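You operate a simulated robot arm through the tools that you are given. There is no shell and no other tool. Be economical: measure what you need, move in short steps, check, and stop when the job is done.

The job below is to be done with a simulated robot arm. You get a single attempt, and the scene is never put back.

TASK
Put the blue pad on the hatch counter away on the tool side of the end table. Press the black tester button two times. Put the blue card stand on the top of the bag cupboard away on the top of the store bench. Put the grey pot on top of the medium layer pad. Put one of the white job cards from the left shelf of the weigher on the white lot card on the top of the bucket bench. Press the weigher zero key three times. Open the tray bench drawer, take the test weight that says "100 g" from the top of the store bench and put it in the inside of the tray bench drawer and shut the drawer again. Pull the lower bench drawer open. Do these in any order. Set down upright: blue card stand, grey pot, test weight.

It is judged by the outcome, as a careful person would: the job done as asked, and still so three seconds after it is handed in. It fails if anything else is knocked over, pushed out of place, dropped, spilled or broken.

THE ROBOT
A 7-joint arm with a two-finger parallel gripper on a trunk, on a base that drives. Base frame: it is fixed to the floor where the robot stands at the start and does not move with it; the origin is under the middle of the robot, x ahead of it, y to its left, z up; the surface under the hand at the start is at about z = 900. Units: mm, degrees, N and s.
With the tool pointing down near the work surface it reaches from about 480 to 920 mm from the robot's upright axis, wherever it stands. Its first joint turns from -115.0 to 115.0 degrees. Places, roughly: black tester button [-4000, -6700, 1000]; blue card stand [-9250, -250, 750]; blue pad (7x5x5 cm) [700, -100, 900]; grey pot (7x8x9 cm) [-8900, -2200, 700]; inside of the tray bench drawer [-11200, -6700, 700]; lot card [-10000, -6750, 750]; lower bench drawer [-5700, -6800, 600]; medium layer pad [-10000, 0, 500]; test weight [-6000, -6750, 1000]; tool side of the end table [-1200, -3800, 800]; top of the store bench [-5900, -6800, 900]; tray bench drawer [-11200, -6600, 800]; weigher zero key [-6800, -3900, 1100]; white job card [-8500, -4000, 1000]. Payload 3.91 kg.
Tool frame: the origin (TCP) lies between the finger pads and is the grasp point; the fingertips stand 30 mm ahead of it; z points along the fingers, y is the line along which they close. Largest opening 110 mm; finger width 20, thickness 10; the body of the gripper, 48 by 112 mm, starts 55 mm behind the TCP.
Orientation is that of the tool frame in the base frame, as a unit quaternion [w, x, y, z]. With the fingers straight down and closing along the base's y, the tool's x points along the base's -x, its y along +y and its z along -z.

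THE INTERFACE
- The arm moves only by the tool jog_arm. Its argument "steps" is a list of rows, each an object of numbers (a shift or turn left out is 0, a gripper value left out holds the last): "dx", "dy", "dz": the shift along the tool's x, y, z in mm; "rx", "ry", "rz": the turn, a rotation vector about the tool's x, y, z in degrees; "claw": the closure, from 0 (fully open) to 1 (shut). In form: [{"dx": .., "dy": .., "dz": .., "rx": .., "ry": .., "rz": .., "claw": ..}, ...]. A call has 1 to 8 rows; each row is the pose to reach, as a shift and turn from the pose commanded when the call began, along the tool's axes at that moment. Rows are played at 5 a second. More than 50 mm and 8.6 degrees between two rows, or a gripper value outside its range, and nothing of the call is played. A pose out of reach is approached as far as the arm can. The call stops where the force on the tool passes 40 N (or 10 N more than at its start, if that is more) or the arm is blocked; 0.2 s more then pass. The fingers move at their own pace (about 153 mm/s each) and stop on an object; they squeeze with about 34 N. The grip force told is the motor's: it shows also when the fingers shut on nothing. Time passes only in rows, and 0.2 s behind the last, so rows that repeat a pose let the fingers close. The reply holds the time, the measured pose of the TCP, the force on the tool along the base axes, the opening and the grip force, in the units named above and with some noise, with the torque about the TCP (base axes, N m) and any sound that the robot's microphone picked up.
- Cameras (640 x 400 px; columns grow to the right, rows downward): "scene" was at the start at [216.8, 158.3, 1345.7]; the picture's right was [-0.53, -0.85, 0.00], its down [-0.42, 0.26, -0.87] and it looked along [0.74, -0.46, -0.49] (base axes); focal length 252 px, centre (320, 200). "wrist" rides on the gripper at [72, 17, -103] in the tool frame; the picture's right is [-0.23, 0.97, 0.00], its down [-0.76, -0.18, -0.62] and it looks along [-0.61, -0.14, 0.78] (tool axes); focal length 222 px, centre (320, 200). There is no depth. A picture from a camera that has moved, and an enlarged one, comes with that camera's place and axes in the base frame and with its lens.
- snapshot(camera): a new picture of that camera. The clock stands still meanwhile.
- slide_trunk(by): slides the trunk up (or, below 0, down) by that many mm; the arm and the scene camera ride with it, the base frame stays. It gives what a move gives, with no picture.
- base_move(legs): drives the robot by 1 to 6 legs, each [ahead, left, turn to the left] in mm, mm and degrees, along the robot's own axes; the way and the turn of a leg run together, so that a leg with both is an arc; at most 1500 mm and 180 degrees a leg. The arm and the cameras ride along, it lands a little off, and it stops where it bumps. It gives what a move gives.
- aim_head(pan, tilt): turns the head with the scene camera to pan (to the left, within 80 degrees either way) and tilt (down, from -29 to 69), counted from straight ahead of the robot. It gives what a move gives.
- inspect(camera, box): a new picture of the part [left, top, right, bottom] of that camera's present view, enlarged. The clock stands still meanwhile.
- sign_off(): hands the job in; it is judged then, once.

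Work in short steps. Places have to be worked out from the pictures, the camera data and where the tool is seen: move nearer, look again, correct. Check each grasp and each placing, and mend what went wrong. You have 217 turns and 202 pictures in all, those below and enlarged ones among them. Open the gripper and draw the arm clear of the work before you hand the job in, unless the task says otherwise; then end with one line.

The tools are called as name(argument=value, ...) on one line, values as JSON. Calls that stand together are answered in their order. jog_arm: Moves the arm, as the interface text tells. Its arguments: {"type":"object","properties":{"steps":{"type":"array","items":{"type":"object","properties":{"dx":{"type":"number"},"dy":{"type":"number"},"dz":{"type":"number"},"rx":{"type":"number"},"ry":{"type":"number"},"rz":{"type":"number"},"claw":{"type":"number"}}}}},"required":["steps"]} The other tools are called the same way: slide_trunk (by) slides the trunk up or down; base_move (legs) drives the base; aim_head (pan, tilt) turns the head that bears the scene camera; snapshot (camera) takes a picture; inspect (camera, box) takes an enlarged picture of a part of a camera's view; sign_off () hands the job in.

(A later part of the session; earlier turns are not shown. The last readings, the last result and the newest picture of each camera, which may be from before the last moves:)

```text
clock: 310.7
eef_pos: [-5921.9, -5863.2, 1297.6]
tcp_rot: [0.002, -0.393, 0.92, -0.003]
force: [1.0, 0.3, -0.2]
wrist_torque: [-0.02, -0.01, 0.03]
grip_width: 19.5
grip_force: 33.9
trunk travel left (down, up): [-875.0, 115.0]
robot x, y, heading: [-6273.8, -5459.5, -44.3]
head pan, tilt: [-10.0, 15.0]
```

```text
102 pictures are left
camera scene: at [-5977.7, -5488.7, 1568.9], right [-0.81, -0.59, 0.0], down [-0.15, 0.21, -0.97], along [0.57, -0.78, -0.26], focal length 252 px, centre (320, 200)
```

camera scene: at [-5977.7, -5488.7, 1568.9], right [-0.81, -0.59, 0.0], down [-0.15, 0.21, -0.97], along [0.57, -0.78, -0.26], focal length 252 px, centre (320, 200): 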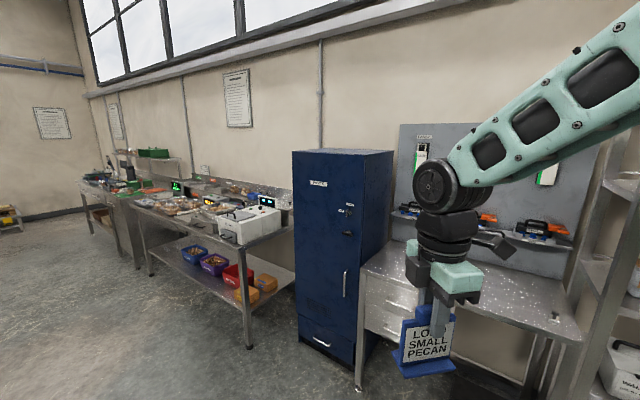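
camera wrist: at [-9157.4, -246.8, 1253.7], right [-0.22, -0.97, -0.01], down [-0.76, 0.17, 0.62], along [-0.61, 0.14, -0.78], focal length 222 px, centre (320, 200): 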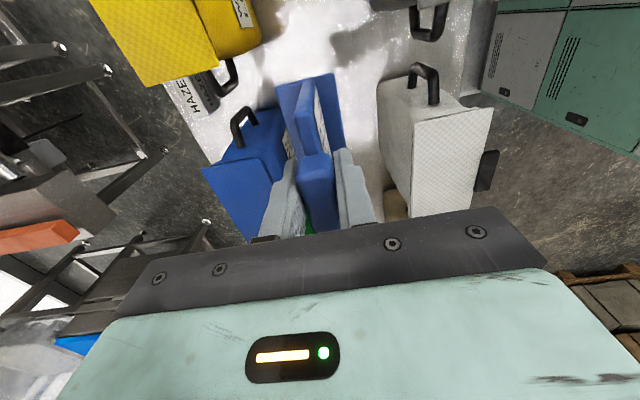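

The store bench is right of the blue locker, with drawers under its left part. I'll face it.

base_move(legs=[[0, 0, -45.7], [0, 330, 0]])

aim_head(pan=-10, tilt=35)

snapshot(camera="scene")

```text
clock: 315.0
eef_pos: [-5982.2, -5996.9, 1298.2]
tcp_rot: [0.0, -0.002, 1.0, -0.004]
force: [-0.2, 0.2, -1.1]
wrist_torque: [0.0, 0.02, -0.01]
grip_width: 19.8
grip_force: 34.3
trunk travel left (down, up): [-875.0, 115.0]
robot x, y, heading: [-5940.9, -5466.7, -90.3]
head pan, tilt: [-10.0, 15.0]
```

```text
clock: 315.8
eef_pos: [-5982.5, -5995.9, 1297.9]
tcp_rot: [0.001, -0.003, 1.0, -0.004]
force: [-0.4, 0.4, -0.3]
wrist_torque: [0.01, 0.01, 0.01]
grip_width: 19.4
grip_force: 33.9
trunk travel left (down, up): [-875.0, 115.0]
robot x, y, heading: [-5940.0, -5465.6, -89.8]
head pan, tilt: [-10.0, 35.0]
```

```text
101 pictures are left
camera scene: at [-5752.9, -5691.7, 1537.0], right [-0.98, 0.18, 0.0], down [0.1, 0.56, -0.82], along [-0.14, -0.81, -0.57], focal length 252 px, centre (320, 200)
```

scene: 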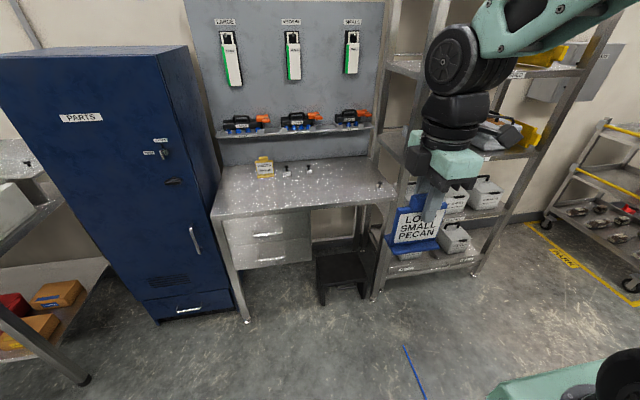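

inspect(camera="scene", box=[200, 100, 410, 280])

```text
2.22 times, centred on (305, 190) of scene
camera zoom: at [-5752.9, -5691.7, 1537.0], right [-0.98, 0.18, 0.0], down [0.1, 0.56, -0.82], along [-0.14, -0.81, -0.57], focal length 561 px, centre (353, 222)
```

zoom: 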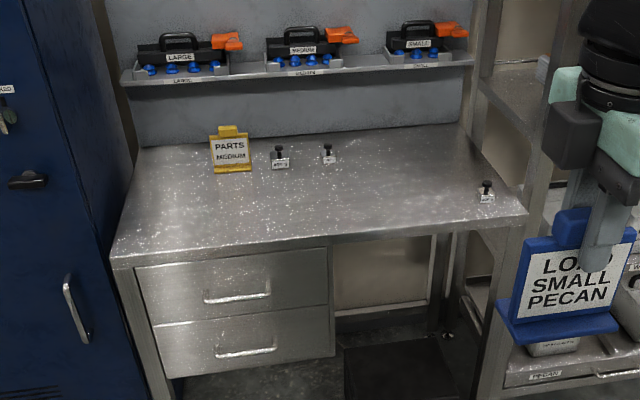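

I'll zoom in on the three weights' labels.

inspect(camera="scene", box=[280, 155, 320, 180])

inspect(camera="scene", box=[360, 175, 400, 200])

```text
16.00 times, centred on (300, 168) of scene
camera zoom: at [-5752.9, -5691.7, 1537.0], right [-0.98, 0.18, 0.0], down [0.1, 0.56, -0.82], along [-0.14, -0.81, -0.57], focal length 4037 px, centre (640, 720)
```

zoom: 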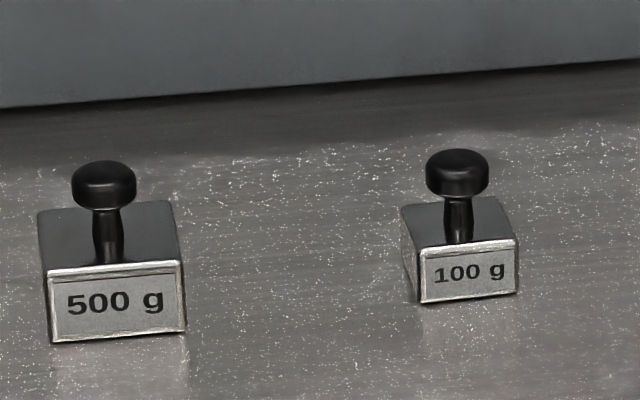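

```text
16.00 times, centred on (380, 188) of scene
camera zoom: at [-5752.9, -5691.7, 1537.0], right [-0.98, 0.18, 0.0], down [0.1, 0.56, -0.82], along [-0.14, -0.81, -0.57], focal length 4037 px, centre (-640, 400)
```

zoom: 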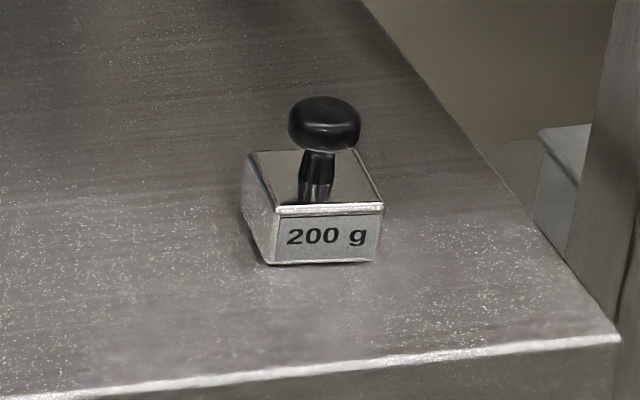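

The 100 g weight is the middle one at about (-5897, -6878). I'll drive closer and set the stand down near (-6040, -6730), clear of the weights.

base_move(legs=[[540, 0, 0]])

slide_trunk(by=-150)

jog_arm(steps=[{"dy": -1}])

aim_head(pan=-10, tilt=45)

snapshot(camera="scene")

```text
clock: 318.9
eef_pos: [-5992.1, -6521.7, 1297.5]
tcp_rot: [-0.001, 0.004, 1.0, -0.004]
force: [0.8, -0.2, -1.0]
wrist_torque: [-0.01, 0.02, 0.02]
grip_width: 19.4
grip_force: 33.8
trunk travel left (down, up): [-875.0, 115.0]
robot x, y, heading: [-5944.6, -5992.4, -90.8]
head pan, tilt: [-10.0, 35.0]
```

```text
clock: 320.6
eef_pos: [-5992.2, -6522.1, 1148.6]
tcp_rot: [0.0, 0.002, 1.0, -0.004]
force: [0.1, 0.1, -1.2]
wrist_torque: [0.01, 0.03, -0.02]
grip_width: 19.6
grip_force: 34.0
trunk travel left (down, up): [-725.0, 265.0]
robot x, y, heading: [-5939.7, -5989.2, -90.6]
head pan, tilt: [-10.0, 35.0]
```

```text
clock: 321.0
eef_pos: [-5991.7, -6522.1, 1149.5]
tcp_rot: [-0.001, 0.003, 1.0, -0.003]
force: [0.2, -0.3, -0.2]
wrist_torque: [0.0, 0.01, 0.02]
grip_width: 19.6
grip_force: 33.9
trunk travel left (down, up): [-725.0, 265.0]
robot x, y, heading: [-5944.0, -5987.8, -90.7]
head pan, tilt: [-10.0, 35.0]
```

```text
clock: 321.7
eef_pos: [-5991.7, -6523.1, 1148.1]
tcp_rot: [0.0, 0.003, 1.0, -0.004]
force: [-1.1, -0.4, -0.7]
wrist_torque: [0.0, 0.01, -0.05]
grip_width: 19.6
grip_force: 33.7
trunk travel left (down, up): [-725.0, 265.0]
robot x, y, heading: [-5945.1, -5986.8, -90.8]
head pan, tilt: [-10.0, 45.0]
```

```text
97 pictures are left
camera scene: at [-5757.8, -6212.3, 1372.1], right [-0.98, 0.19, 0.0], down [0.13, 0.69, -0.71], along [-0.13, -0.7, -0.71], focal length 252 px, centre (320, 200)
```

scene: 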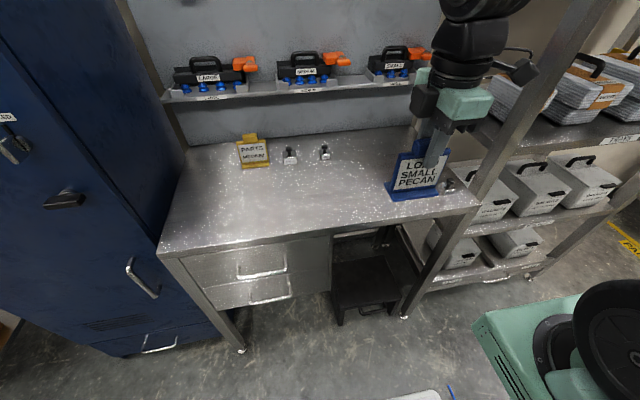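

I'll move out over the bench and lower part way.

jog_arm(steps=[{"dy": -45}, {"dy": -90, "dx": 10}, {"dy": -135, "dx": 20}, {"dy": -180, "dx": 30}, {"dy": -200, "dx": 30}, {"dy": -200, "dx": 30, "dz": 40}, {"dy": -200, "dx": 30, "dz": 65}])

inspect(camera="scene", box=[280, 80, 500, 240])

snapshot(camera="wrist")

```text
clock: 323.3
eef_pos: [-6025.9, -6723.4, 1084.1]
tcp_rot: [0.0, 0.003, 1.0, -0.003]
force: [-0.7, 0.5, -1.4]
wrist_torque: [-0.02, 0.03, 0.0]
grip_width: 19.4
grip_force: 34.2
trunk travel left (down, up): [-725.0, 265.0]
robot x, y, heading: [-5941.2, -5991.5, -91.1]
head pan, tilt: [-10.0, 45.0]
```

```text
2.50 times, centred on (390, 160) of scene
camera zoom: at [-5757.8, -6212.1, 1372.1], right [-0.98, 0.19, 0.0], down [0.13, 0.69, -0.71], along [-0.13, -0.69, -0.71], focal length 631 px, centre (145, 300)
```

zoom: 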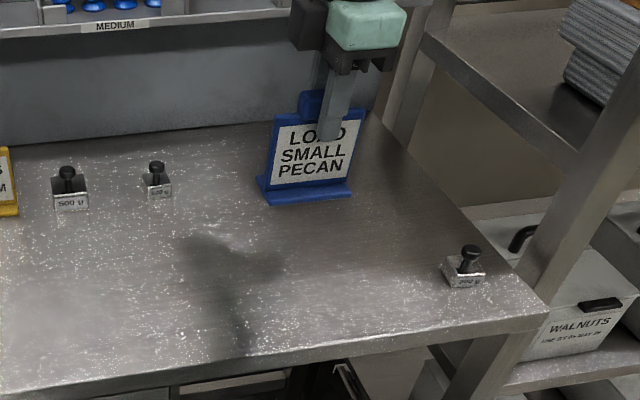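

```text
95 pictures are left
camera wrist: at [-6096.3, -6704.7, 1186.8], right [0.23, 0.97, -0.01], down [0.76, -0.18, 0.62], along [0.61, -0.15, -0.78], focal length 222 px, centre (320, 200)
```

wrist: 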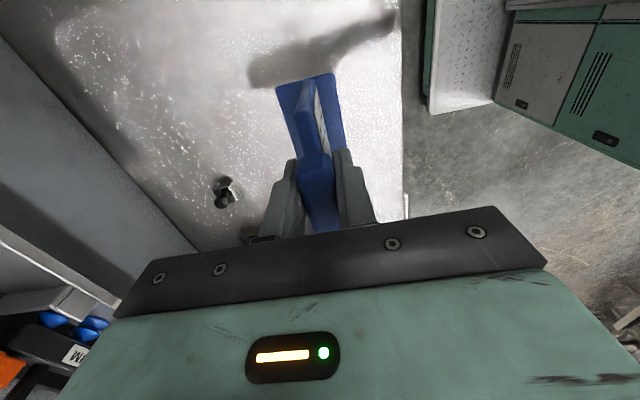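

Cross-checking the views puts the bench top near z≈828, with its front edge at y≈-6600. I'll lower to about TCP 962 and then in small steps to contact.

jog_arm(steps=[{"dz": 45}, {"dz": 90}, {"dz": 115}, {"dz": 122}])

inspect(camera="scene", box=[340, 100, 480, 220])

```text
clock: 324.3
eef_pos: [-6022.5, -6723.5, 962.4]
tcp_rot: [0.0, 0.003, 1.0, -0.004]
force: [0.2, -0.2, -0.6]
wrist_torque: [0.02, 0.0, 0.01]
grip_width: 19.5
grip_force: 33.9
trunk travel left (down, up): [-725.0, 265.0]
robot x, y, heading: [-5943.8, -5991.9, -90.5]
head pan, tilt: [-10.0, 45.0]
```

```text
3.33 times, centred on (410, 160) of scene
camera zoom: at [-5757.8, -6212.2, 1372.1], right [-0.98, 0.19, 0.0], down [0.13, 0.69, -0.71], along [-0.13, -0.69, -0.71], focal length 841 px, centre (20, 333)
```

zoom: 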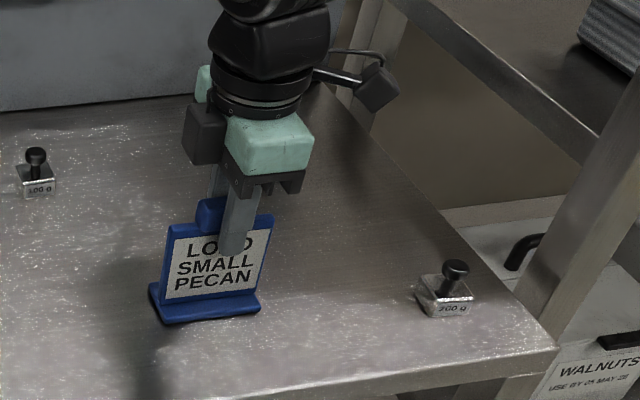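

Nearly down. I'll take small steps to contact.

jog_arm(steps=[{"dz": 4}, {"dz": 8}, {"dz": 12}, {"dz": 16}, {"dz": 20}, {"dz": 24}, {"dz": 28}, {"dz": 32}])

inspect(camera="scene", box=[340, 100, 480, 220])

```text
clock: 325.3
eef_pos: [-6023.0, -6725.4, 953.1]
tcp_rot: [0.0, 0.003, 1.0, -0.008]
force: [-0.3, 2.8, 18.9]
wrist_torque: [0.75, -0.14, 0.08]
grip_width: 19.3
grip_force: 33.4
trunk travel left (down, up): [-725.0, 265.0]
robot x, y, heading: [-5943.4, -5989.1, -90.7]
head pan, tilt: [-10.0, 45.0]
stopped in row 4: the force on the tool passed its limit at 44 N (the readings are from after the stop); the commanded pose is now the measured one
```

```text
3.33 times, centred on (410, 160) of scene
camera zoom: at [-5757.8, -6211.2, 1372.0], right [-0.98, 0.19, 0.0], down [0.13, 0.69, -0.71], along [-0.13, -0.7, -0.71], focal length 841 px, centre (20, 333)
```

zoom: 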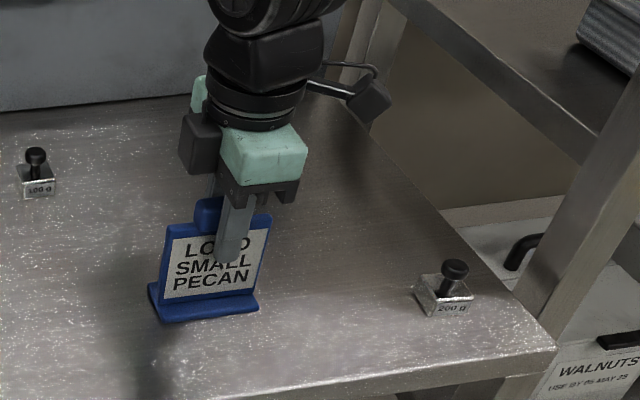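

The stand is on the bench. I'll release and lift clear.

jog_arm(steps=[{"dz": -1, "claw": 0.6}, {"dz": -1, "claw": 0.55}, {"dz": -1, "claw": 0.55}])

jog_arm(steps=[{"dz": -40}, {"dz": -80}, {"dz": -120}, {"dz": -165}, {"dz": -210}])

snapshot(camera="scene")

```text
clock: 326.1
eef_pos: [-6023.2, -6724.9, 950.9]
tcp_rot: [0.0, 0.003, 1.0, -0.005]
force: [0.0, 0.6, -0.6]
wrist_torque: [-0.02, 0.02, 0.0]
grip_width: 49.5
grip_force: 0.1
trunk travel left (down, up): [-725.0, 265.0]
robot x, y, heading: [-5942.8, -5987.1, -90.6]
head pan, tilt: [-10.0, 45.0]
```

```text
clock: 327.3
eef_pos: [-6022.5, -6721.5, 1161.6]
tcp_rot: [0.0, 0.002, 1.0, -0.005]
force: [-0.4, 0.3, -1.1]
wrist_torque: [0.01, 0.04, 0.01]
grip_width: 49.5
grip_force: 0.0
trunk travel left (down, up): [-725.0, 265.0]
robot x, y, heading: [-5944.3, -5986.7, -90.8]
head pan, tilt: [-10.0, 45.0]
```

```text
92 pictures are left
camera scene: at [-5757.9, -6212.5, 1372.0], right [-0.98, 0.19, 0.0], down [0.13, 0.69, -0.71], along [-0.13, -0.69, -0.71], focal length 252 px, centre (320, 200)
```

scene: 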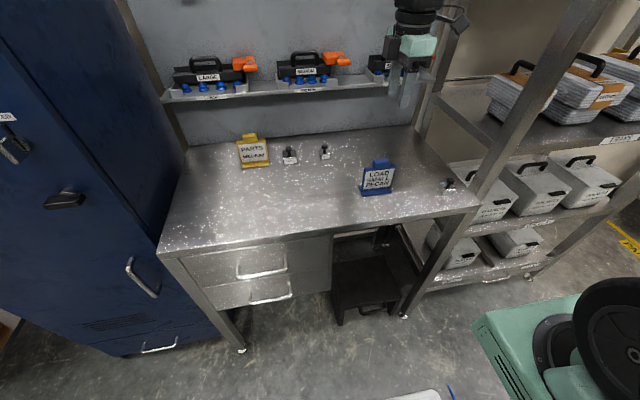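

The stand is upright. Next is the lower drawer, whose handle is near (-5662, -6617, ~565). I'll back off, shift left and turn the tool horizontal, pointing at the bench.

base_move(legs=[[-250, 0, 0], [0, 250, 0]])

jog_arm(steps=[{"rx": 8.5}, {"rx": 17}, {"rx": 25.5}, {"rx": 34}, {"rx": 42.5}, {"rx": 51}, {"rx": 59.5}, {"rx": 68}])

jog_arm(steps=[{"rx": 8}, {"rx": 16}, {"rx": 22}, {"rx": 22}])

snapshot(camera="scene")

```text
clock: 330.5
eef_pos: [-5767.3, -6478.2, 1161.7]
tcp_rot: [0.0, 0.003, 1.0, -0.005]
force: [0.5, 0.4, -1.5]
wrist_torque: [0.0, 0.03, -0.01]
grip_width: 49.7
grip_force: 0.0
trunk travel left (down, up): [-725.0, 265.0]
robot x, y, heading: [-5686.4, -5743.1, -91.0]
head pan, tilt: [-10.0, 45.0]
```

```text
clock: 332.3
eef_pos: [-5767.1, -6479.4, 1162.8]
tcp_rot: [-0.002, 0.003, 0.826, -0.564]
force: [-2.2, 0.2, -0.6]
wrist_torque: [-0.01, -0.05, 0.11]
grip_width: 49.4
grip_force: 0.1
out of reach, approached as far as the arm can: row 6
trunk travel left (down, up): [-725.0, 265.0]
robot x, y, heading: [-5686.7, -5750.4, -91.0]
head pan, tilt: [-10.0, 45.0]
```

```text
clock: 333.3
eef_pos: [-5767.1, -6477.1, 1162.4]
tcp_rot: [0.002, -0.002, -0.703, 0.711]
force: [0.1, 0.6, -0.7]
wrist_torque: [-0.01, 0.0, -0.02]
grip_width: 49.6
grip_force: 0.1
trunk travel left (down, up): [-725.0, 265.0]
robot x, y, heading: [-5686.2, -5747.6, -90.5]
head pan, tilt: [-10.0, 45.0]
```

```text
91 pictures are left
camera scene: at [-5501.7, -5970.0, 1372.1], right [-0.98, 0.19, 0.0], down [0.13, 0.69, -0.71], along [-0.13, -0.69, -0.71], focal length 252 px, centre (320, 200)
```

scene: 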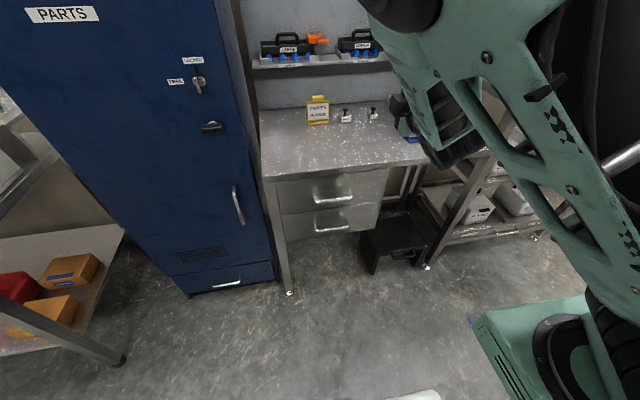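

The tool is now horizontal. I'll lower the trunk toward the lower handle and look.

slide_trunk(by=-400)

slide_trunk(by=-170)

aim_head(pan=-10, tilt=20)

snapshot(camera="scene")

snapshot(camera="wrist")

```text
clock: 337.1
eef_pos: [-5766.9, -6478.1, 762.7]
tcp_rot: [0.002, -0.003, -0.703, 0.711]
force: [0.6, -0.9, -0.3]
wrist_torque: [-0.01, 0.02, 0.02]
grip_width: 49.4
grip_force: 0.1
trunk travel left (down, up): [-325.0, 665.0]
robot x, y, heading: [-5687.7, -5748.8, -90.7]
head pan, tilt: [-10.0, 45.0]
```

```text
clock: 339.1
eef_pos: [-5767.3, -6478.3, 593.3]
tcp_rot: [0.002, -0.002, -0.704, 0.71]
force: [0.2, 0.2, 0.2]
wrist_torque: [0.04, 0.0, 0.01]
grip_width: 49.4
grip_force: 0.1
trunk travel left (down, up): [-155.0, 835.0]
robot x, y, heading: [-5687.2, -5747.8, -90.5]
head pan, tilt: [-10.0, 45.0]
```

```text
clock: 339.9
eef_pos: [-5766.8, -6479.2, 593.1]
tcp_rot: [0.001, -0.001, -0.704, 0.711]
force: [0.0, -0.7, -0.2]
wrist_torque: [0.04, 0.01, 0.0]
grip_width: 49.4
grip_force: 0.0
trunk travel left (down, up): [-155.0, 835.0]
robot x, y, heading: [-5689.3, -5746.9, -90.9]
head pan, tilt: [-10.0, 20.0]
```

```text
90 pictures are left
camera scene: at [-5503.9, -5981.6, 840.7], right [-0.98, 0.19, 0.0], down [0.06, 0.34, -0.94], along [-0.17, -0.92, -0.34], focal length 252 px, centre (320, 200)
```

scene: 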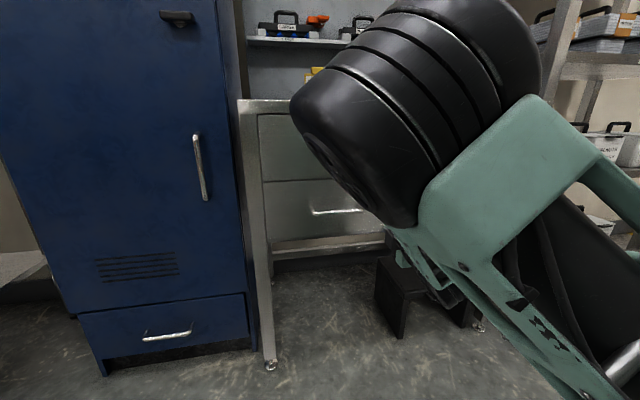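

```text
89 pictures are left
camera wrist: at [-5837.3, -6375.0, 573.2], right [0.23, -0.01, -0.97], down [0.77, 0.62, 0.17], along [0.6, -0.78, 0.15], focal length 222 px, centre (320, 200)
```

wrist: 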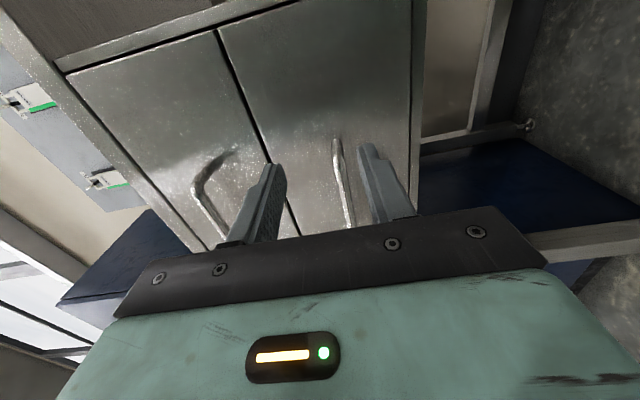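

The lower handle bar is centred about (-5672, -6612, 581). I'll line up and advance with the fingers above and below it.

jog_arm(steps=[{"dx": -45, "dy": 5}, {"dx": -95, "dy": 11}, {"dx": -95, "dy": 11, "dz": 45}, {"dx": -95, "dy": 11, "dz": 80}])

snapshot(camera="wrist")

```text
refused: row 2 steps farther than a row can; nothing moved
```

```text
88 pictures are left
camera wrist: at [-5837.3, -6375.0, 573.2], right [0.23, -0.01, -0.97], down [0.77, 0.62, 0.17], along [0.6, -0.78, 0.15], focal length 222 px, centre (320, 200)
```

wrist: 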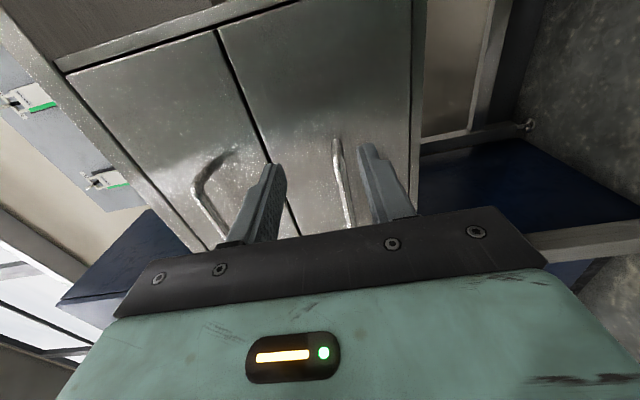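

jog_arm(steps=[{"dx": -40, "dy": 5}, {"dx": -80, "dy": 9}, {"dx": -95, "dy": 11, "dz": 20}, {"dx": -95, "dy": 11, "dz": 50}, {"dx": -95, "dy": 11, "dz": 80}, {"dx": -95, "dy": 11, "dz": 80}])

snapshot(camera="wrist")

```text
clock: 341.4
eef_pos: [-5673.3, -6560.0, 582.7]
tcp_rot: [0.002, -0.002, -0.703, 0.711]
force: [-0.1, 0.0, 0.0]
wrist_torque: [0.0, -0.02, 0.01]
grip_width: 49.2
grip_force: 0.0
trunk travel left (down, up): [-155.0, 835.0]
robot x, y, heading: [-5686.7, -5745.0, -90.7]
head pan, tilt: [-10.0, 20.0]
```

```text
87 pictures are left
camera wrist: at [-5742.9, -6456.3, 563.3], right [0.23, -0.01, -0.97], down [0.76, 0.62, 0.17], along [0.6, -0.78, 0.15], focal length 222 px, centre (320, 200)
```

wrist: 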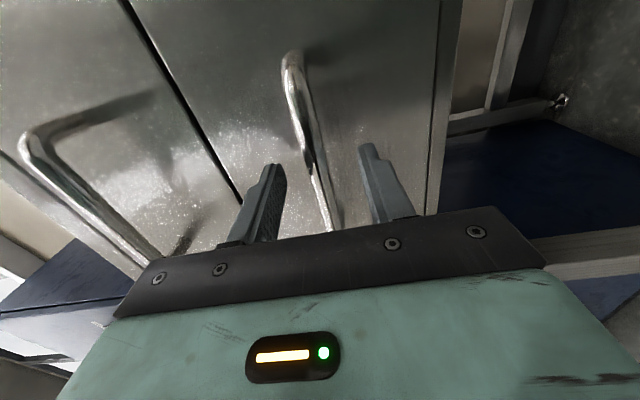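

The bar sits between the fingers. I'll advance about 42 mm more and close.

jog_arm(steps=[{"dz": 20}, {"dz": 35}, {"dz": 42}, {"dz": 42}])

jog_arm(steps=[{"claw": 1}, {"claw": 1}, {"claw": 1}])

snapshot(camera="wrist")

```text
clock: 341.9
eef_pos: [-5673.0, -6583.7, 580.5]
tcp_rot: [0.002, -0.002, -0.705, 0.71]
force: [0.5, 20.9, 8.7]
wrist_torque: [0.3, -0.08, 0.19]
grip_width: 45.1
grip_force: 0.1
trunk travel left (down, up): [-155.0, 835.0]
robot x, y, heading: [-5689.1, -5744.5, -90.8]
head pan, tilt: [-10.0, 20.0]
stopped in row 2: the force on the tool passed its limit at 86 N (the readings are from after the stop); the commanded pose is now the measured one
```

```text
clock: 342.6
eef_pos: [-5673.4, -6583.1, 582.1]
tcp_rot: [0.001, -0.002, -0.705, 0.71]
force: [1.2, 17.4, 11.4]
wrist_torque: [0.46, 0.25, -0.25]
grip_width: 13.8
grip_force: 45.4
trunk travel left (down, up): [-155.0, 835.0]
robot x, y, heading: [-5684.4, -5741.6, -90.7]
head pan, tilt: [-10.0, 20.0]
stopped in row 3: the force on the tool passed its limit at 41 N (the readings are from after the stop); the commanded pose is now the measured one
```

```text
86 pictures are left
camera wrist: at [-5743.5, -6479.9, 564.0], right [0.23, -0.01, -0.97], down [0.76, 0.62, 0.17], along [0.6, -0.78, 0.15], focal length 222 px, centre (320, 200)
```

wrist: 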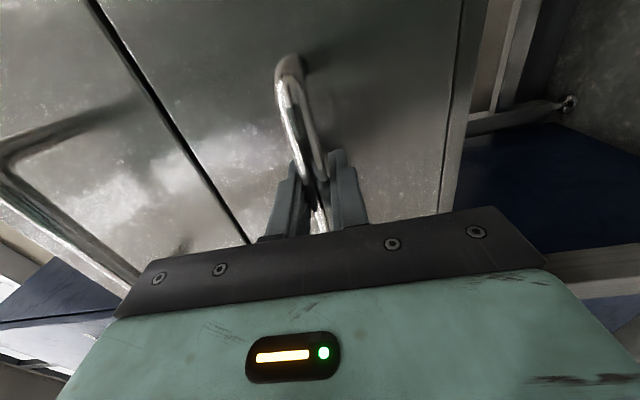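

The bar is gripped. I'll pull it out.

jog_arm(steps=[{"dz": -20}, {"dz": -50}, {"dz": -85}, {"dz": -120}, {"dz": -155}, {"dz": -190}, {"dz": -225}, {"dz": -250}])

snapshot(camera="scene")

```text
clock: 344.4
eef_pos: [-5679.8, -6411.5, 582.0]
tcp_rot: [0.036, -0.037, -0.703, 0.71]
force: [16.6, -1.4, 2.6]
wrist_torque: [-0.14, -0.07, 0.79]
grip_width: 13.7
grip_force: 45.5
out of reach, approached as far as the arm can: row 6, 7, 8
trunk travel left (down, up): [-155.0, 835.0]
robot x, y, heading: [-5691.1, -5745.3, -90.6]
head pan, tilt: [-10.0, 20.0]
stopped in row 8: the force on the tool passed its limit at 54 N (the readings are from after the stop); the commanded pose is now the measured one
```

```text
85 pictures are left
camera scene: at [-5507.3, -5979.6, 844.8], right [-0.97, 0.24, 0.0], down [0.07, 0.29, -0.95], along [-0.23, -0.93, -0.3], focal length 252 px, centre (320, 200)
```

scene: 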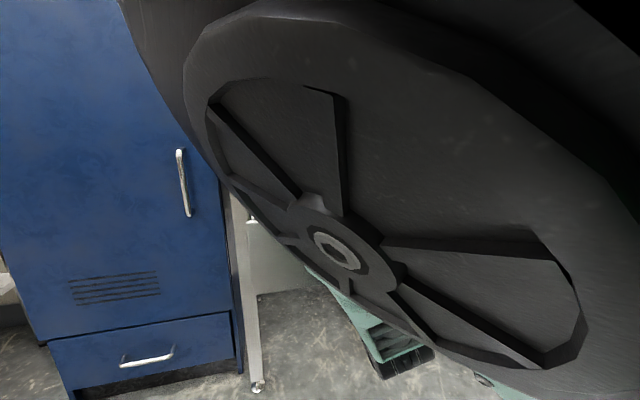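

The drawer has come about 170 mm, but the elbow has folded near the head. I'll pull the rest by backing the base.

base_move(legs=[[-130, 0, 0]])

snapshot(camera="wrist")

```text
clock: 345.7
eef_pos: [-5683.3, -6280.4, 584.0]
tcp_rot: [0.039, -0.04, -0.703, 0.709]
force: [23.8, 0.6, -1.1]
wrist_torque: [-0.04, 0.06, -0.6]
grip_width: 13.7
grip_force: 44.8
trunk travel left (down, up): [-155.0, 835.0]
robot x, y, heading: [-5687.4, -5616.0, -90.6]
head pan, tilt: [-10.0, 20.0]
```

```text
84 pictures are left
camera wrist: at [-5741.6, -6169.8, 564.1], right [0.23, -0.03, -0.97], down [0.83, 0.54, 0.17], along [0.52, -0.84, 0.15], focal length 222 px, centre (320, 200)
```

wrist: 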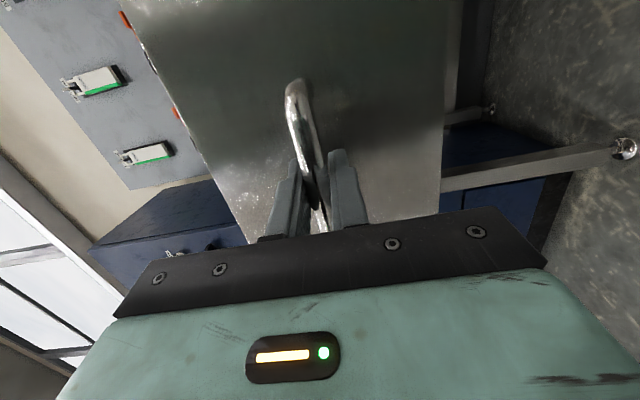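

The drawer is out about 300 mm. I'll release and back away.

jog_arm(steps=[{"claw": 0.5}, {"claw": 0.5}])

base_move(legs=[[-200, 0, 0]])

slide_trunk(by=400)

jog_arm(steps=[{"dz": 40}, {"dz": 80}, {"dz": 120}, {"dz": 150}])

aim_head(pan=-10, tilt=35)

snapshot(camera="scene")

```text
clock: 346.3
eef_pos: [-5685.6, -6280.1, 582.8]
tcp_rot: [0.039, -0.041, -0.704, 0.708]
force: [1.0, 0.2, -0.8]
wrist_torque: [0.03, -0.03, 0.0]
grip_width: 54.9
grip_force: 0.1
trunk travel left (down, up): [-155.0, 835.0]
robot x, y, heading: [-5684.7, -5616.5, -90.7]
head pan, tilt: [-10.0, 20.0]
```

```text
clock: 347.9
eef_pos: [-5682.9, -6079.5, 583.6]
tcp_rot: [0.042, -0.042, -0.703, 0.709]
force: [-0.9, -0.4, 0.2]
wrist_torque: [0.02, 0.01, 0.0]
grip_width: 55.0
grip_force: 0.0
trunk travel left (down, up): [-155.0, 835.0]
robot x, y, heading: [-5683.5, -5418.0, -91.1]
head pan, tilt: [-10.0, 20.0]
```

```text
clock: 351.8
eef_pos: [-5685.0, -6081.0, 983.4]
tcp_rot: [0.042, -0.043, -0.704, 0.708]
force: [0.9, 0.3, 0.7]
wrist_torque: [-0.02, 0.0, -0.06]
grip_width: 54.8
grip_force: 0.0
trunk travel left (down, up): [-555.0, 435.0]
robot x, y, heading: [-5680.0, -5410.8, -90.9]
head pan, tilt: [-10.0, 20.0]
```

```text
clock: 352.8
eef_pos: [-5703.2, -6228.7, 984.5]
tcp_rot: [0.042, -0.043, -0.703, 0.709]
force: [-0.1, 0.3, 0.2]
wrist_torque: [0.03, 0.01, -0.02]
grip_width: 55.1
grip_force: 0.0
trunk travel left (down, up): [-555.0, 435.0]
robot x, y, heading: [-5680.5, -5416.0, -91.3]
head pan, tilt: [-10.0, 20.0]
```

```text
clock: 353.5
eef_pos: [-5702.3, -6228.5, 984.9]
tcp_rot: [0.042, -0.042, -0.703, 0.708]
force: [0.6, 0.3, -0.4]
wrist_torque: [-0.03, 0.02, 0.01]
grip_width: 55.3
grip_force: 0.0
trunk travel left (down, up): [-555.0, 435.0]
robot x, y, heading: [-5681.4, -5415.6, -91.2]
head pan, tilt: [-10.0, 35.0]
```

```text
83 pictures are left
camera scene: at [-5498.9, -5647.3, 1216.9], right [-0.98, 0.19, 0.0], down [0.11, 0.56, -0.82], along [-0.16, -0.8, -0.57], focal length 252 px, centre (320, 200)
```

scene: 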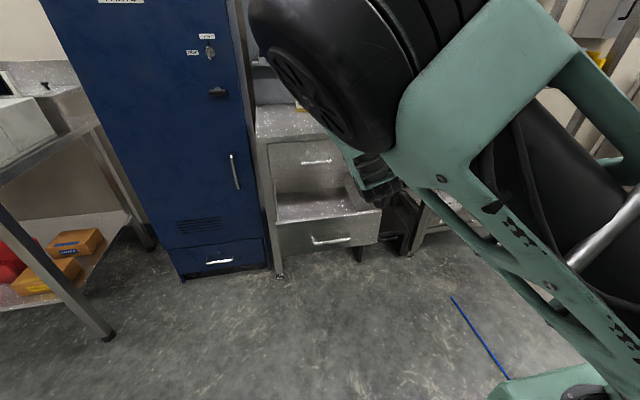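

The lower drawer is open. Next is the tester button near x=-4000, so I'll strafe east and look.

base_move(legs=[[0, 1400, 0], [0, 250, 1]])

slide_trunk(by=200)

aim_head(pan=0, tilt=25)

snapshot(camera="scene")

```text
clock: 361.9
eef_pos: [-4076.2, -6289.9, 986.1]
tcp_rot: [0.046, -0.048, -0.703, 0.708]
force: [0.7, -0.8, 0.1]
wrist_torque: [-0.03, 0.0, 0.0]
grip_width: 54.8
grip_force: 0.0
trunk travel left (down, up): [-555.0, 435.0]
robot x, y, heading: [-4045.0, -5478.6, -92.1]
head pan, tilt: [-10.0, 35.0]
```

```text
clock: 364.0
eef_pos: [-4077.0, -6289.3, 1185.5]
tcp_rot: [0.047, -0.047, -0.703, 0.708]
force: [0.5, 0.6, -0.4]
wrist_torque: [0.0, 0.03, -0.01]
grip_width: 54.8
grip_force: 0.1
trunk travel left (down, up): [-755.0, 235.0]
robot x, y, heading: [-4043.8, -5480.4, -92.2]
head pan, tilt: [-10.0, 35.0]
```

```text
clock: 364.8
eef_pos: [-4077.2, -6289.5, 1184.3]
tcp_rot: [0.046, -0.048, -0.703, 0.708]
force: [-0.2, -0.6, 0.1]
wrist_torque: [0.01, 0.0, -0.01]
grip_width: 55.1
grip_force: 0.1
trunk travel left (down, up): [-755.0, 235.0]
robot x, y, heading: [-4044.0, -5480.5, -91.9]
head pan, tilt: [0.0, 25.0]
```

```text
82 pictures are left
camera scene: at [-3850.8, -5717.9, 1432.6], right [-1.0, 0.03, 0.0], down [0.01, 0.42, -0.91], along [-0.03, -0.91, -0.42], focal length 252 px, centre (320, 200)
```

scene: 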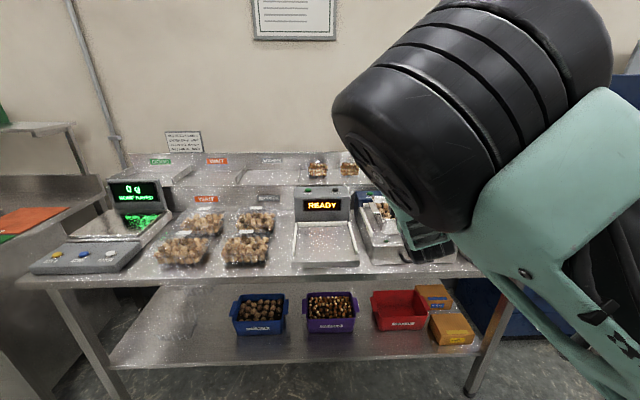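

The arm blocks the view. I'll turn the tool back down, retracting a little, and look again.

jog_arm(steps=[{"rx": -8.5}, {"rx": -17}, {"rx": -25.5}, {"rx": -34}, {"rx": -42.5}, {"rx": -51}, {"rx": -59.5}, {"rx": -68}])

jog_arm(steps=[{"rx": -8}, {"rx": -16}, {"rx": -22, "claw": 1}, {"rx": -22, "claw": 1}])

snapshot(camera="scene")

inspect(camera="scene", box=[260, 150, 480, 290])

```text
clock: 366.6
eef_pos: [-4076.0, -6289.9, 1186.5]
tcp_rot: [-0.012, 0.065, 0.979, -0.194]
force: [0.3, 0.1, 0.3]
wrist_torque: [-0.02, 0.02, 0.0]
grip_width: 55.2
grip_force: 0.1
trunk travel left (down, up): [-755.0, 235.0]
robot x, y, heading: [-4045.4, -5478.1, -92.1]
head pan, tilt: [0.0, 25.0]
```

```text
clock: 367.6
eef_pos: [-4077.1, -6289.5, 1186.1]
tcp_rot: [0.001, 0.066, 0.998, -0.002]
force: [0.2, 0.1, 0.6]
wrist_torque: [0.0, 0.0, 0.01]
grip_width: 0.1
grip_force: 34.1
trunk travel left (down, up): [-755.0, 235.0]
robot x, y, heading: [-4041.5, -5476.5, -92.1]
head pan, tilt: [0.0, 25.0]
```

```text
81 pictures are left
camera scene: at [-3850.8, -5717.9, 1432.6], right [-1.0, 0.03, 0.0], down [0.01, 0.42, -0.91], along [-0.03, -0.91, -0.42], focal length 252 px, centre (320, 200)
```

scene: 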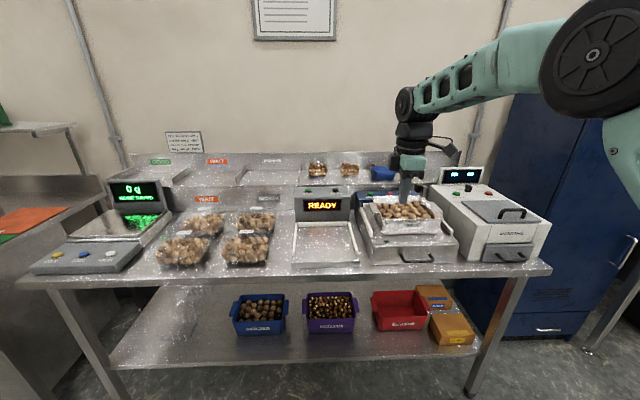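

```text
2.86 times, centred on (370, 220) of scene
camera zoom: at [-3850.8, -5717.9, 1432.6], right [-1.0, 0.03, 0.0], down [0.01, 0.42, -0.91], along [-0.03, -0.91, -0.42], focal length 721 px, centre (177, 143)
```

zoom: 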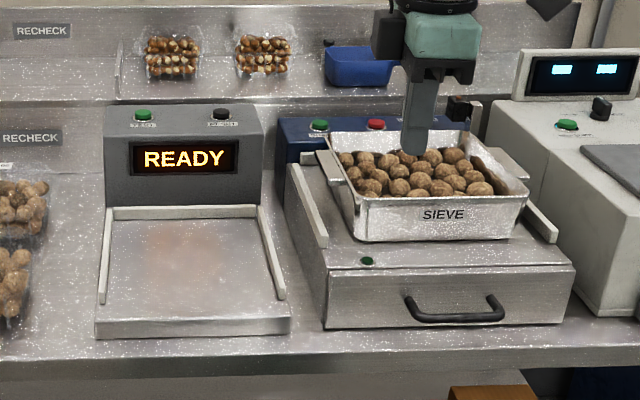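

The READY unit has green and black buttons on its top. I'll read their labels.

inspect(camera="scene", box=[290, 180, 360, 225])

inspect(camera="scene", box=[355, 160, 500, 250])

```text
8.89 times, centred on (325, 202) of scene
camera zoom: at [-3850.8, -5717.9, 1432.6], right [-1.0, 0.03, 0.0], down [0.01, 0.42, -0.91], along [-0.03, -0.91, -0.42], focal length 2243 px, centre (276, 178)
```

zoom: 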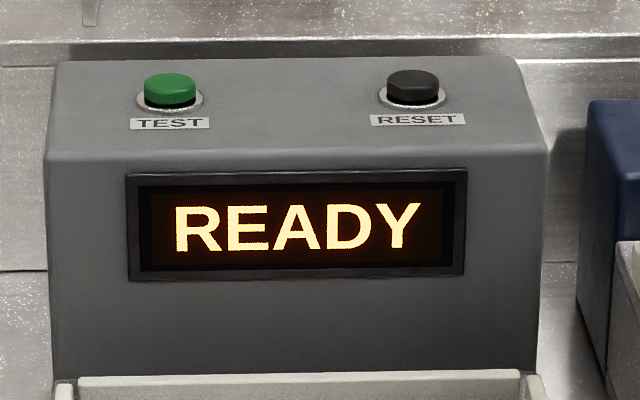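

```text
4.41 times, centred on (428, 205) of scene
camera zoom: at [-3850.8, -5717.9, 1432.6], right [-1.0, 0.03, 0.0], down [0.01, 0.42, -0.91], along [-0.03, -0.91, -0.42], focal length 1114 px, centre (-154, 178)
```

zoom: 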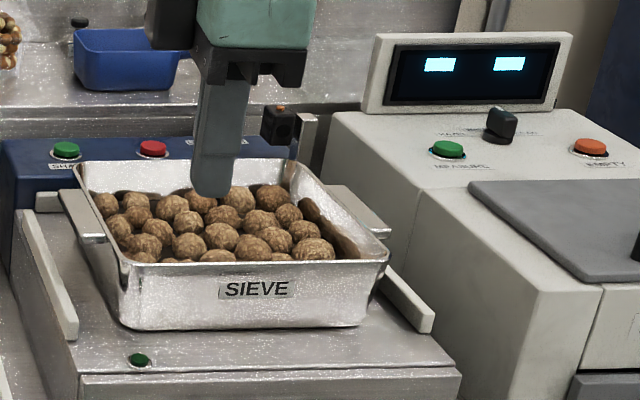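

The black RESET button belongs to the tester. I'll drive closer so the hand comes near it, then locate it from the wrist camera.

base_move(legs=[[0, 110, 2], [400, 0, 0]])

snapshot(camera="wrist")

snapshot(camera="scene")

```text
clock: 370.8
eef_pos: [-3938.1, -6680.3, 1185.2]
tcp_rot: [0.001, 0.049, 0.999, -0.004]
force: [0.8, -0.2, 0.3]
wrist_torque: [0.0, 0.01, -0.03]
grip_width: 0.0
grip_force: 34.1
trunk travel left (down, up): [-755.0, 235.0]
robot x, y, heading: [-3935.5, -5872.1, -90.0]
head pan, tilt: [0.0, 25.0]
```

```text
77 pictures are left
camera wrist: at [-4007.0, -6655.9, 1287.5], right [0.32, 0.95, -0.01], down [0.74, -0.25, 0.63], along [0.59, -0.21, -0.78], focal length 222 px, centre (320, 200)
```

wrist: 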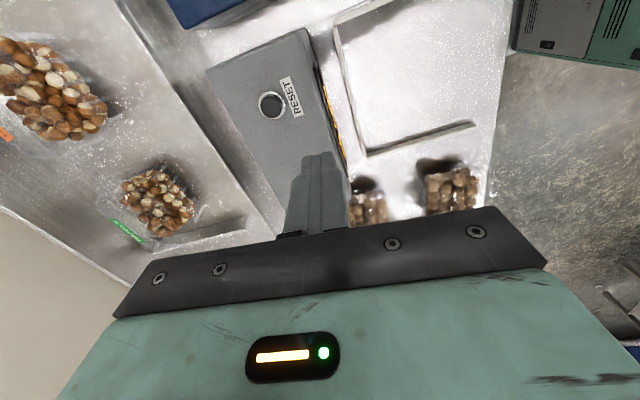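

```text
76 pictures are left
camera scene: at [-3732.2, -6100.9, 1432.7], right [-1.0, 0.0, 0.0], down [0.0, 0.42, -0.91], along [0.0, -0.91, -0.42], focal length 252 px, centre (320, 200)
```

scene: 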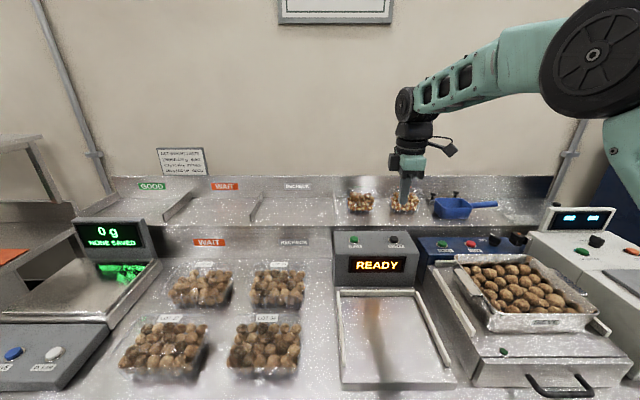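

Button at about (-3957, -6735, 1012). I'll move the closed fingertips above it.

jog_arm(steps=[{"dx": 7, "dy": -30}, {"dx": 13.5, "dy": -56.6}, {"dx": 13.5, "dy": -56.6, "dz": 45}, {"dx": 13.5, "dy": -56.6, "dz": 90}, {"dx": 13.5, "dy": -56.6, "dz": 115}])

snapshot(camera="wrist")

inspect(camera="scene", box=[330, 180, 460, 280])

```text
clock: 372.0
eef_pos: [-3957.3, -6736.5, 1069.0]
tcp_rot: [0.001, 0.049, 0.999, -0.004]
force: [0.9, -0.3, 0.3]
wrist_torque: [0.0, 0.05, -0.01]
grip_width: 0.0
grip_force: 33.7
trunk travel left (down, up): [-755.0, 235.0]
robot x, y, heading: [-3939.1, -5873.0, -89.7]
head pan, tilt: [0.0, 25.0]
```

```text
75 pictures are left
camera wrist: at [-4026.1, -6711.4, 1171.3], right [0.32, 0.95, -0.01], down [0.74, -0.25, 0.63], along [0.59, -0.21, -0.78], focal length 222 px, centre (320, 200)
```

wrist: 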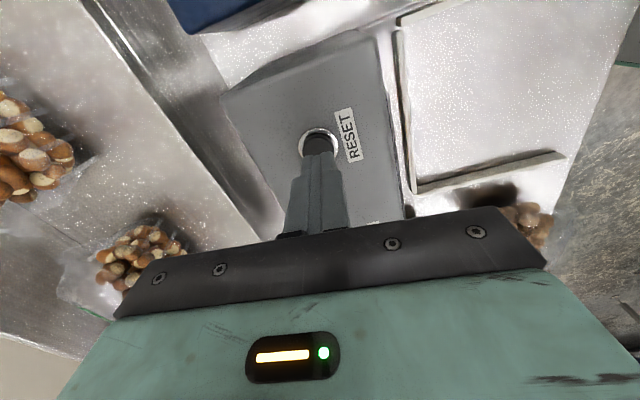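

```text
4.00 times, centred on (395, 230) of scene
camera zoom: at [-3732.2, -6100.8, 1432.7], right [-1.0, 0.0, 0.0], down [0.0, 0.42, -0.91], along [0.0, -0.91, -0.42], focal length 1009 px, centre (20, 80)
```

zoom: 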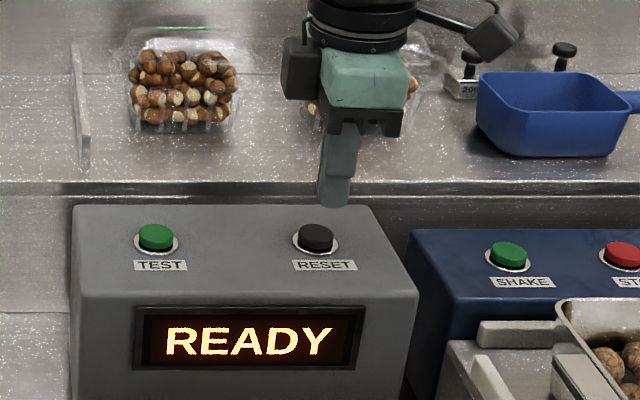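

The fingertip is over the button, with its top at z≈1006. I'll press once and check the response.

jog_arm(steps=[{"dx": -2, "dy": -2, "dz": 22}, {"dx": -2, "dy": -2, "dz": 29}, {"dx": -2, "dy": -2, "dz": 33}, {"dx": -2, "dy": -2, "dz": 36}])

inspect(camera="scene", box=[330, 180, 460, 280])

```text
clock: 373.0
eef_pos: [-3956.0, -6740.2, 1035.8]
tcp_rot: [0.0, 0.049, 0.999, -0.005]
force: [-0.1, 0.8, 6.7]
wrist_torque: [0.08, -0.03, 0.06]
grip_width: 0.0
grip_force: 34.7
trunk travel left (down, up): [-755.0, 235.0]
robot x, y, heading: [-3931.8, -5867.6, -90.0]
head pan, tilt: [0.0, 25.0]
heard: click
```

```text
4.00 times, centred on (395, 230) of scene
camera zoom: at [-3732.2, -6100.5, 1432.9], right [-1.0, 0.0, 0.0], down [0.0, 0.42, -0.91], along [0.0, -0.91, -0.42], focal length 1009 px, centre (20, 80)
```

zoom: 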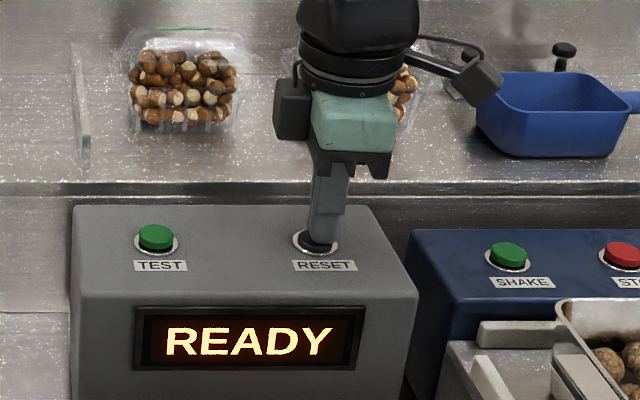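

One click heard. I'll release fully, press a second time and lift clear.

jog_arm(steps=[{"dz": -14}, {"dz": -14}, {"dz": -14}])

jog_arm(steps=[{"dz": 7}, {"dz": 11}, {"dz": 14}])

jog_arm(steps=[{"dz": -14}, {"dz": -60}, {"dz": -105}, {"dz": -140}])

```text
clock: 373.8
eef_pos: [-3957.2, -6739.0, 1047.9]
tcp_rot: [0.001, 0.049, 0.999, -0.004]
force: [0.4, -0.1, 0.9]
wrist_torque: [0.0, -0.04, -0.02]
grip_width: 0.0
grip_force: 33.9
trunk travel left (down, up): [-755.0, 235.0]
robot x, y, heading: [-3934.8, -5868.9, -89.8]
head pan, tilt: [0.0, 25.0]
```

```text
clock: 374.6
eef_pos: [-3955.4, -6738.8, 1035.1]
tcp_rot: [0.002, 0.049, 0.999, -0.004]
force: [0.5, 2.9, 8.0]
wrist_torque: [0.07, -0.01, -0.02]
grip_width: 0.0
grip_force: 33.9
trunk travel left (down, up): [-755.0, 235.0]
robot x, y, heading: [-3938.2, -5865.2, -89.7]
head pan, tilt: [0.0, 25.0]
heard: click
```

```text
clock: 375.6
eef_pos: [-3956.9, -6737.4, 1171.7]
tcp_rot: [0.0, 0.049, 0.999, -0.003]
force: [1.3, 0.4, 0.2]
wrist_torque: [0.01, 0.01, 0.01]
grip_width: 0.2
grip_force: 34.1
trunk travel left (down, up): [-755.0, 235.0]
robot x, y, heading: [-3932.8, -5870.1, -90.1]
head pan, tilt: [0.0, 25.0]
```

Two clicks done. Next is the weigher zero key: I'll retract, back out, and drive west along the aisle to x≈-6800, facing north.

jog_arm(steps=[{"dy": 48}, {"dy": 96}, {"dy": 144}, {"dy": 192}, {"dy": 240}, {"dy": 288}])

base_move(legs=[[-500, 0, 0], [0, 0, -90], [1450, 0, 0], [1400, 0, 0], [0, 0, -90]])

aim_head(pan=0, tilt=20)

snapshot(camera="scene")

```text
clock: 377.0
eef_pos: [-3929.4, -6455.6, 1173.9]
tcp_rot: [0.0, 0.048, 0.999, -0.003]
force: [0.4, -0.9, -0.2]
wrist_torque: [0.08, -0.02, -0.01]
grip_width: 0.0
grip_force: 33.6
trunk travel left (down, up): [-755.0, 235.0]
robot x, y, heading: [-3935.1, -5862.7, -89.8]
head pan, tilt: [0.0, 25.0]
```

```text
clock: 401.0
eef_pos: [-6800.7, -4792.1, 1174.3]
tcp_rot: [-0.004, 0.999, -0.038, -0.001]
force: [0.2, 0.0, -0.7]
wrist_torque: [-0.02, 0.03, 0.0]
grip_width: 0.2
grip_force: 33.8
trunk travel left (down, up): [-755.0, 235.0]
robot x, y, heading: [-6782.2, -5375.5, 91.5]
head pan, tilt: [0.0, 25.0]
```

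```text
clock: 401.6
eef_pos: [-6800.0, -4792.7, 1173.6]
tcp_rot: [-0.004, 0.999, -0.038, -0.001]
force: [0.5, 0.1, 0.1]
wrist_torque: [0.01, -0.03, 0.01]
grip_width: 0.3
grip_force: 34.6
trunk travel left (down, up): [-755.0, 235.0]
robot x, y, heading: [-6780.0, -5379.0, 91.3]
head pan, tilt: [0.0, 20.0]
```

```text
72 pictures are left
camera scene: at [-6994.6, -5148.4, 1440.7], right [1.0, 0.02, 0.0], down [0.01, -0.34, -0.94], along [-0.02, 0.94, -0.34], focal length 252 px, centre (320, 200)
```

scene: 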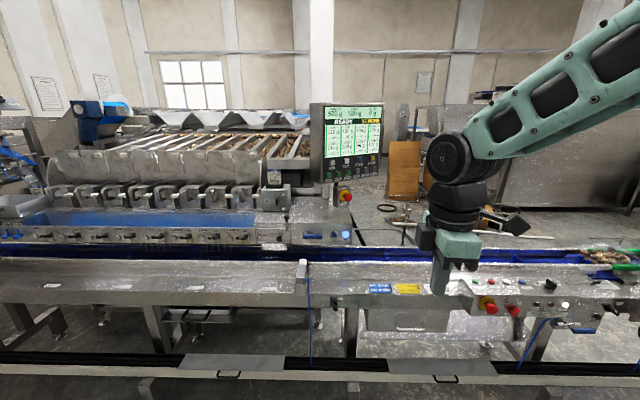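

inspect(camera="scene", box=[300, 90, 400, 220])

```text
3.08 times, centred on (350, 155) of scene
camera zoom: at [-6994.6, -5148.4, 1440.7], right [1.0, 0.02, 0.0], down [0.01, -0.34, -0.94], along [-0.02, 0.94, -0.34], focal length 776 px, centre (228, 338)
```

zoom: 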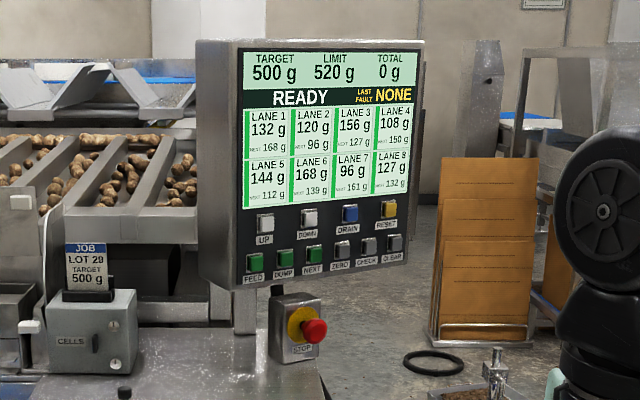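

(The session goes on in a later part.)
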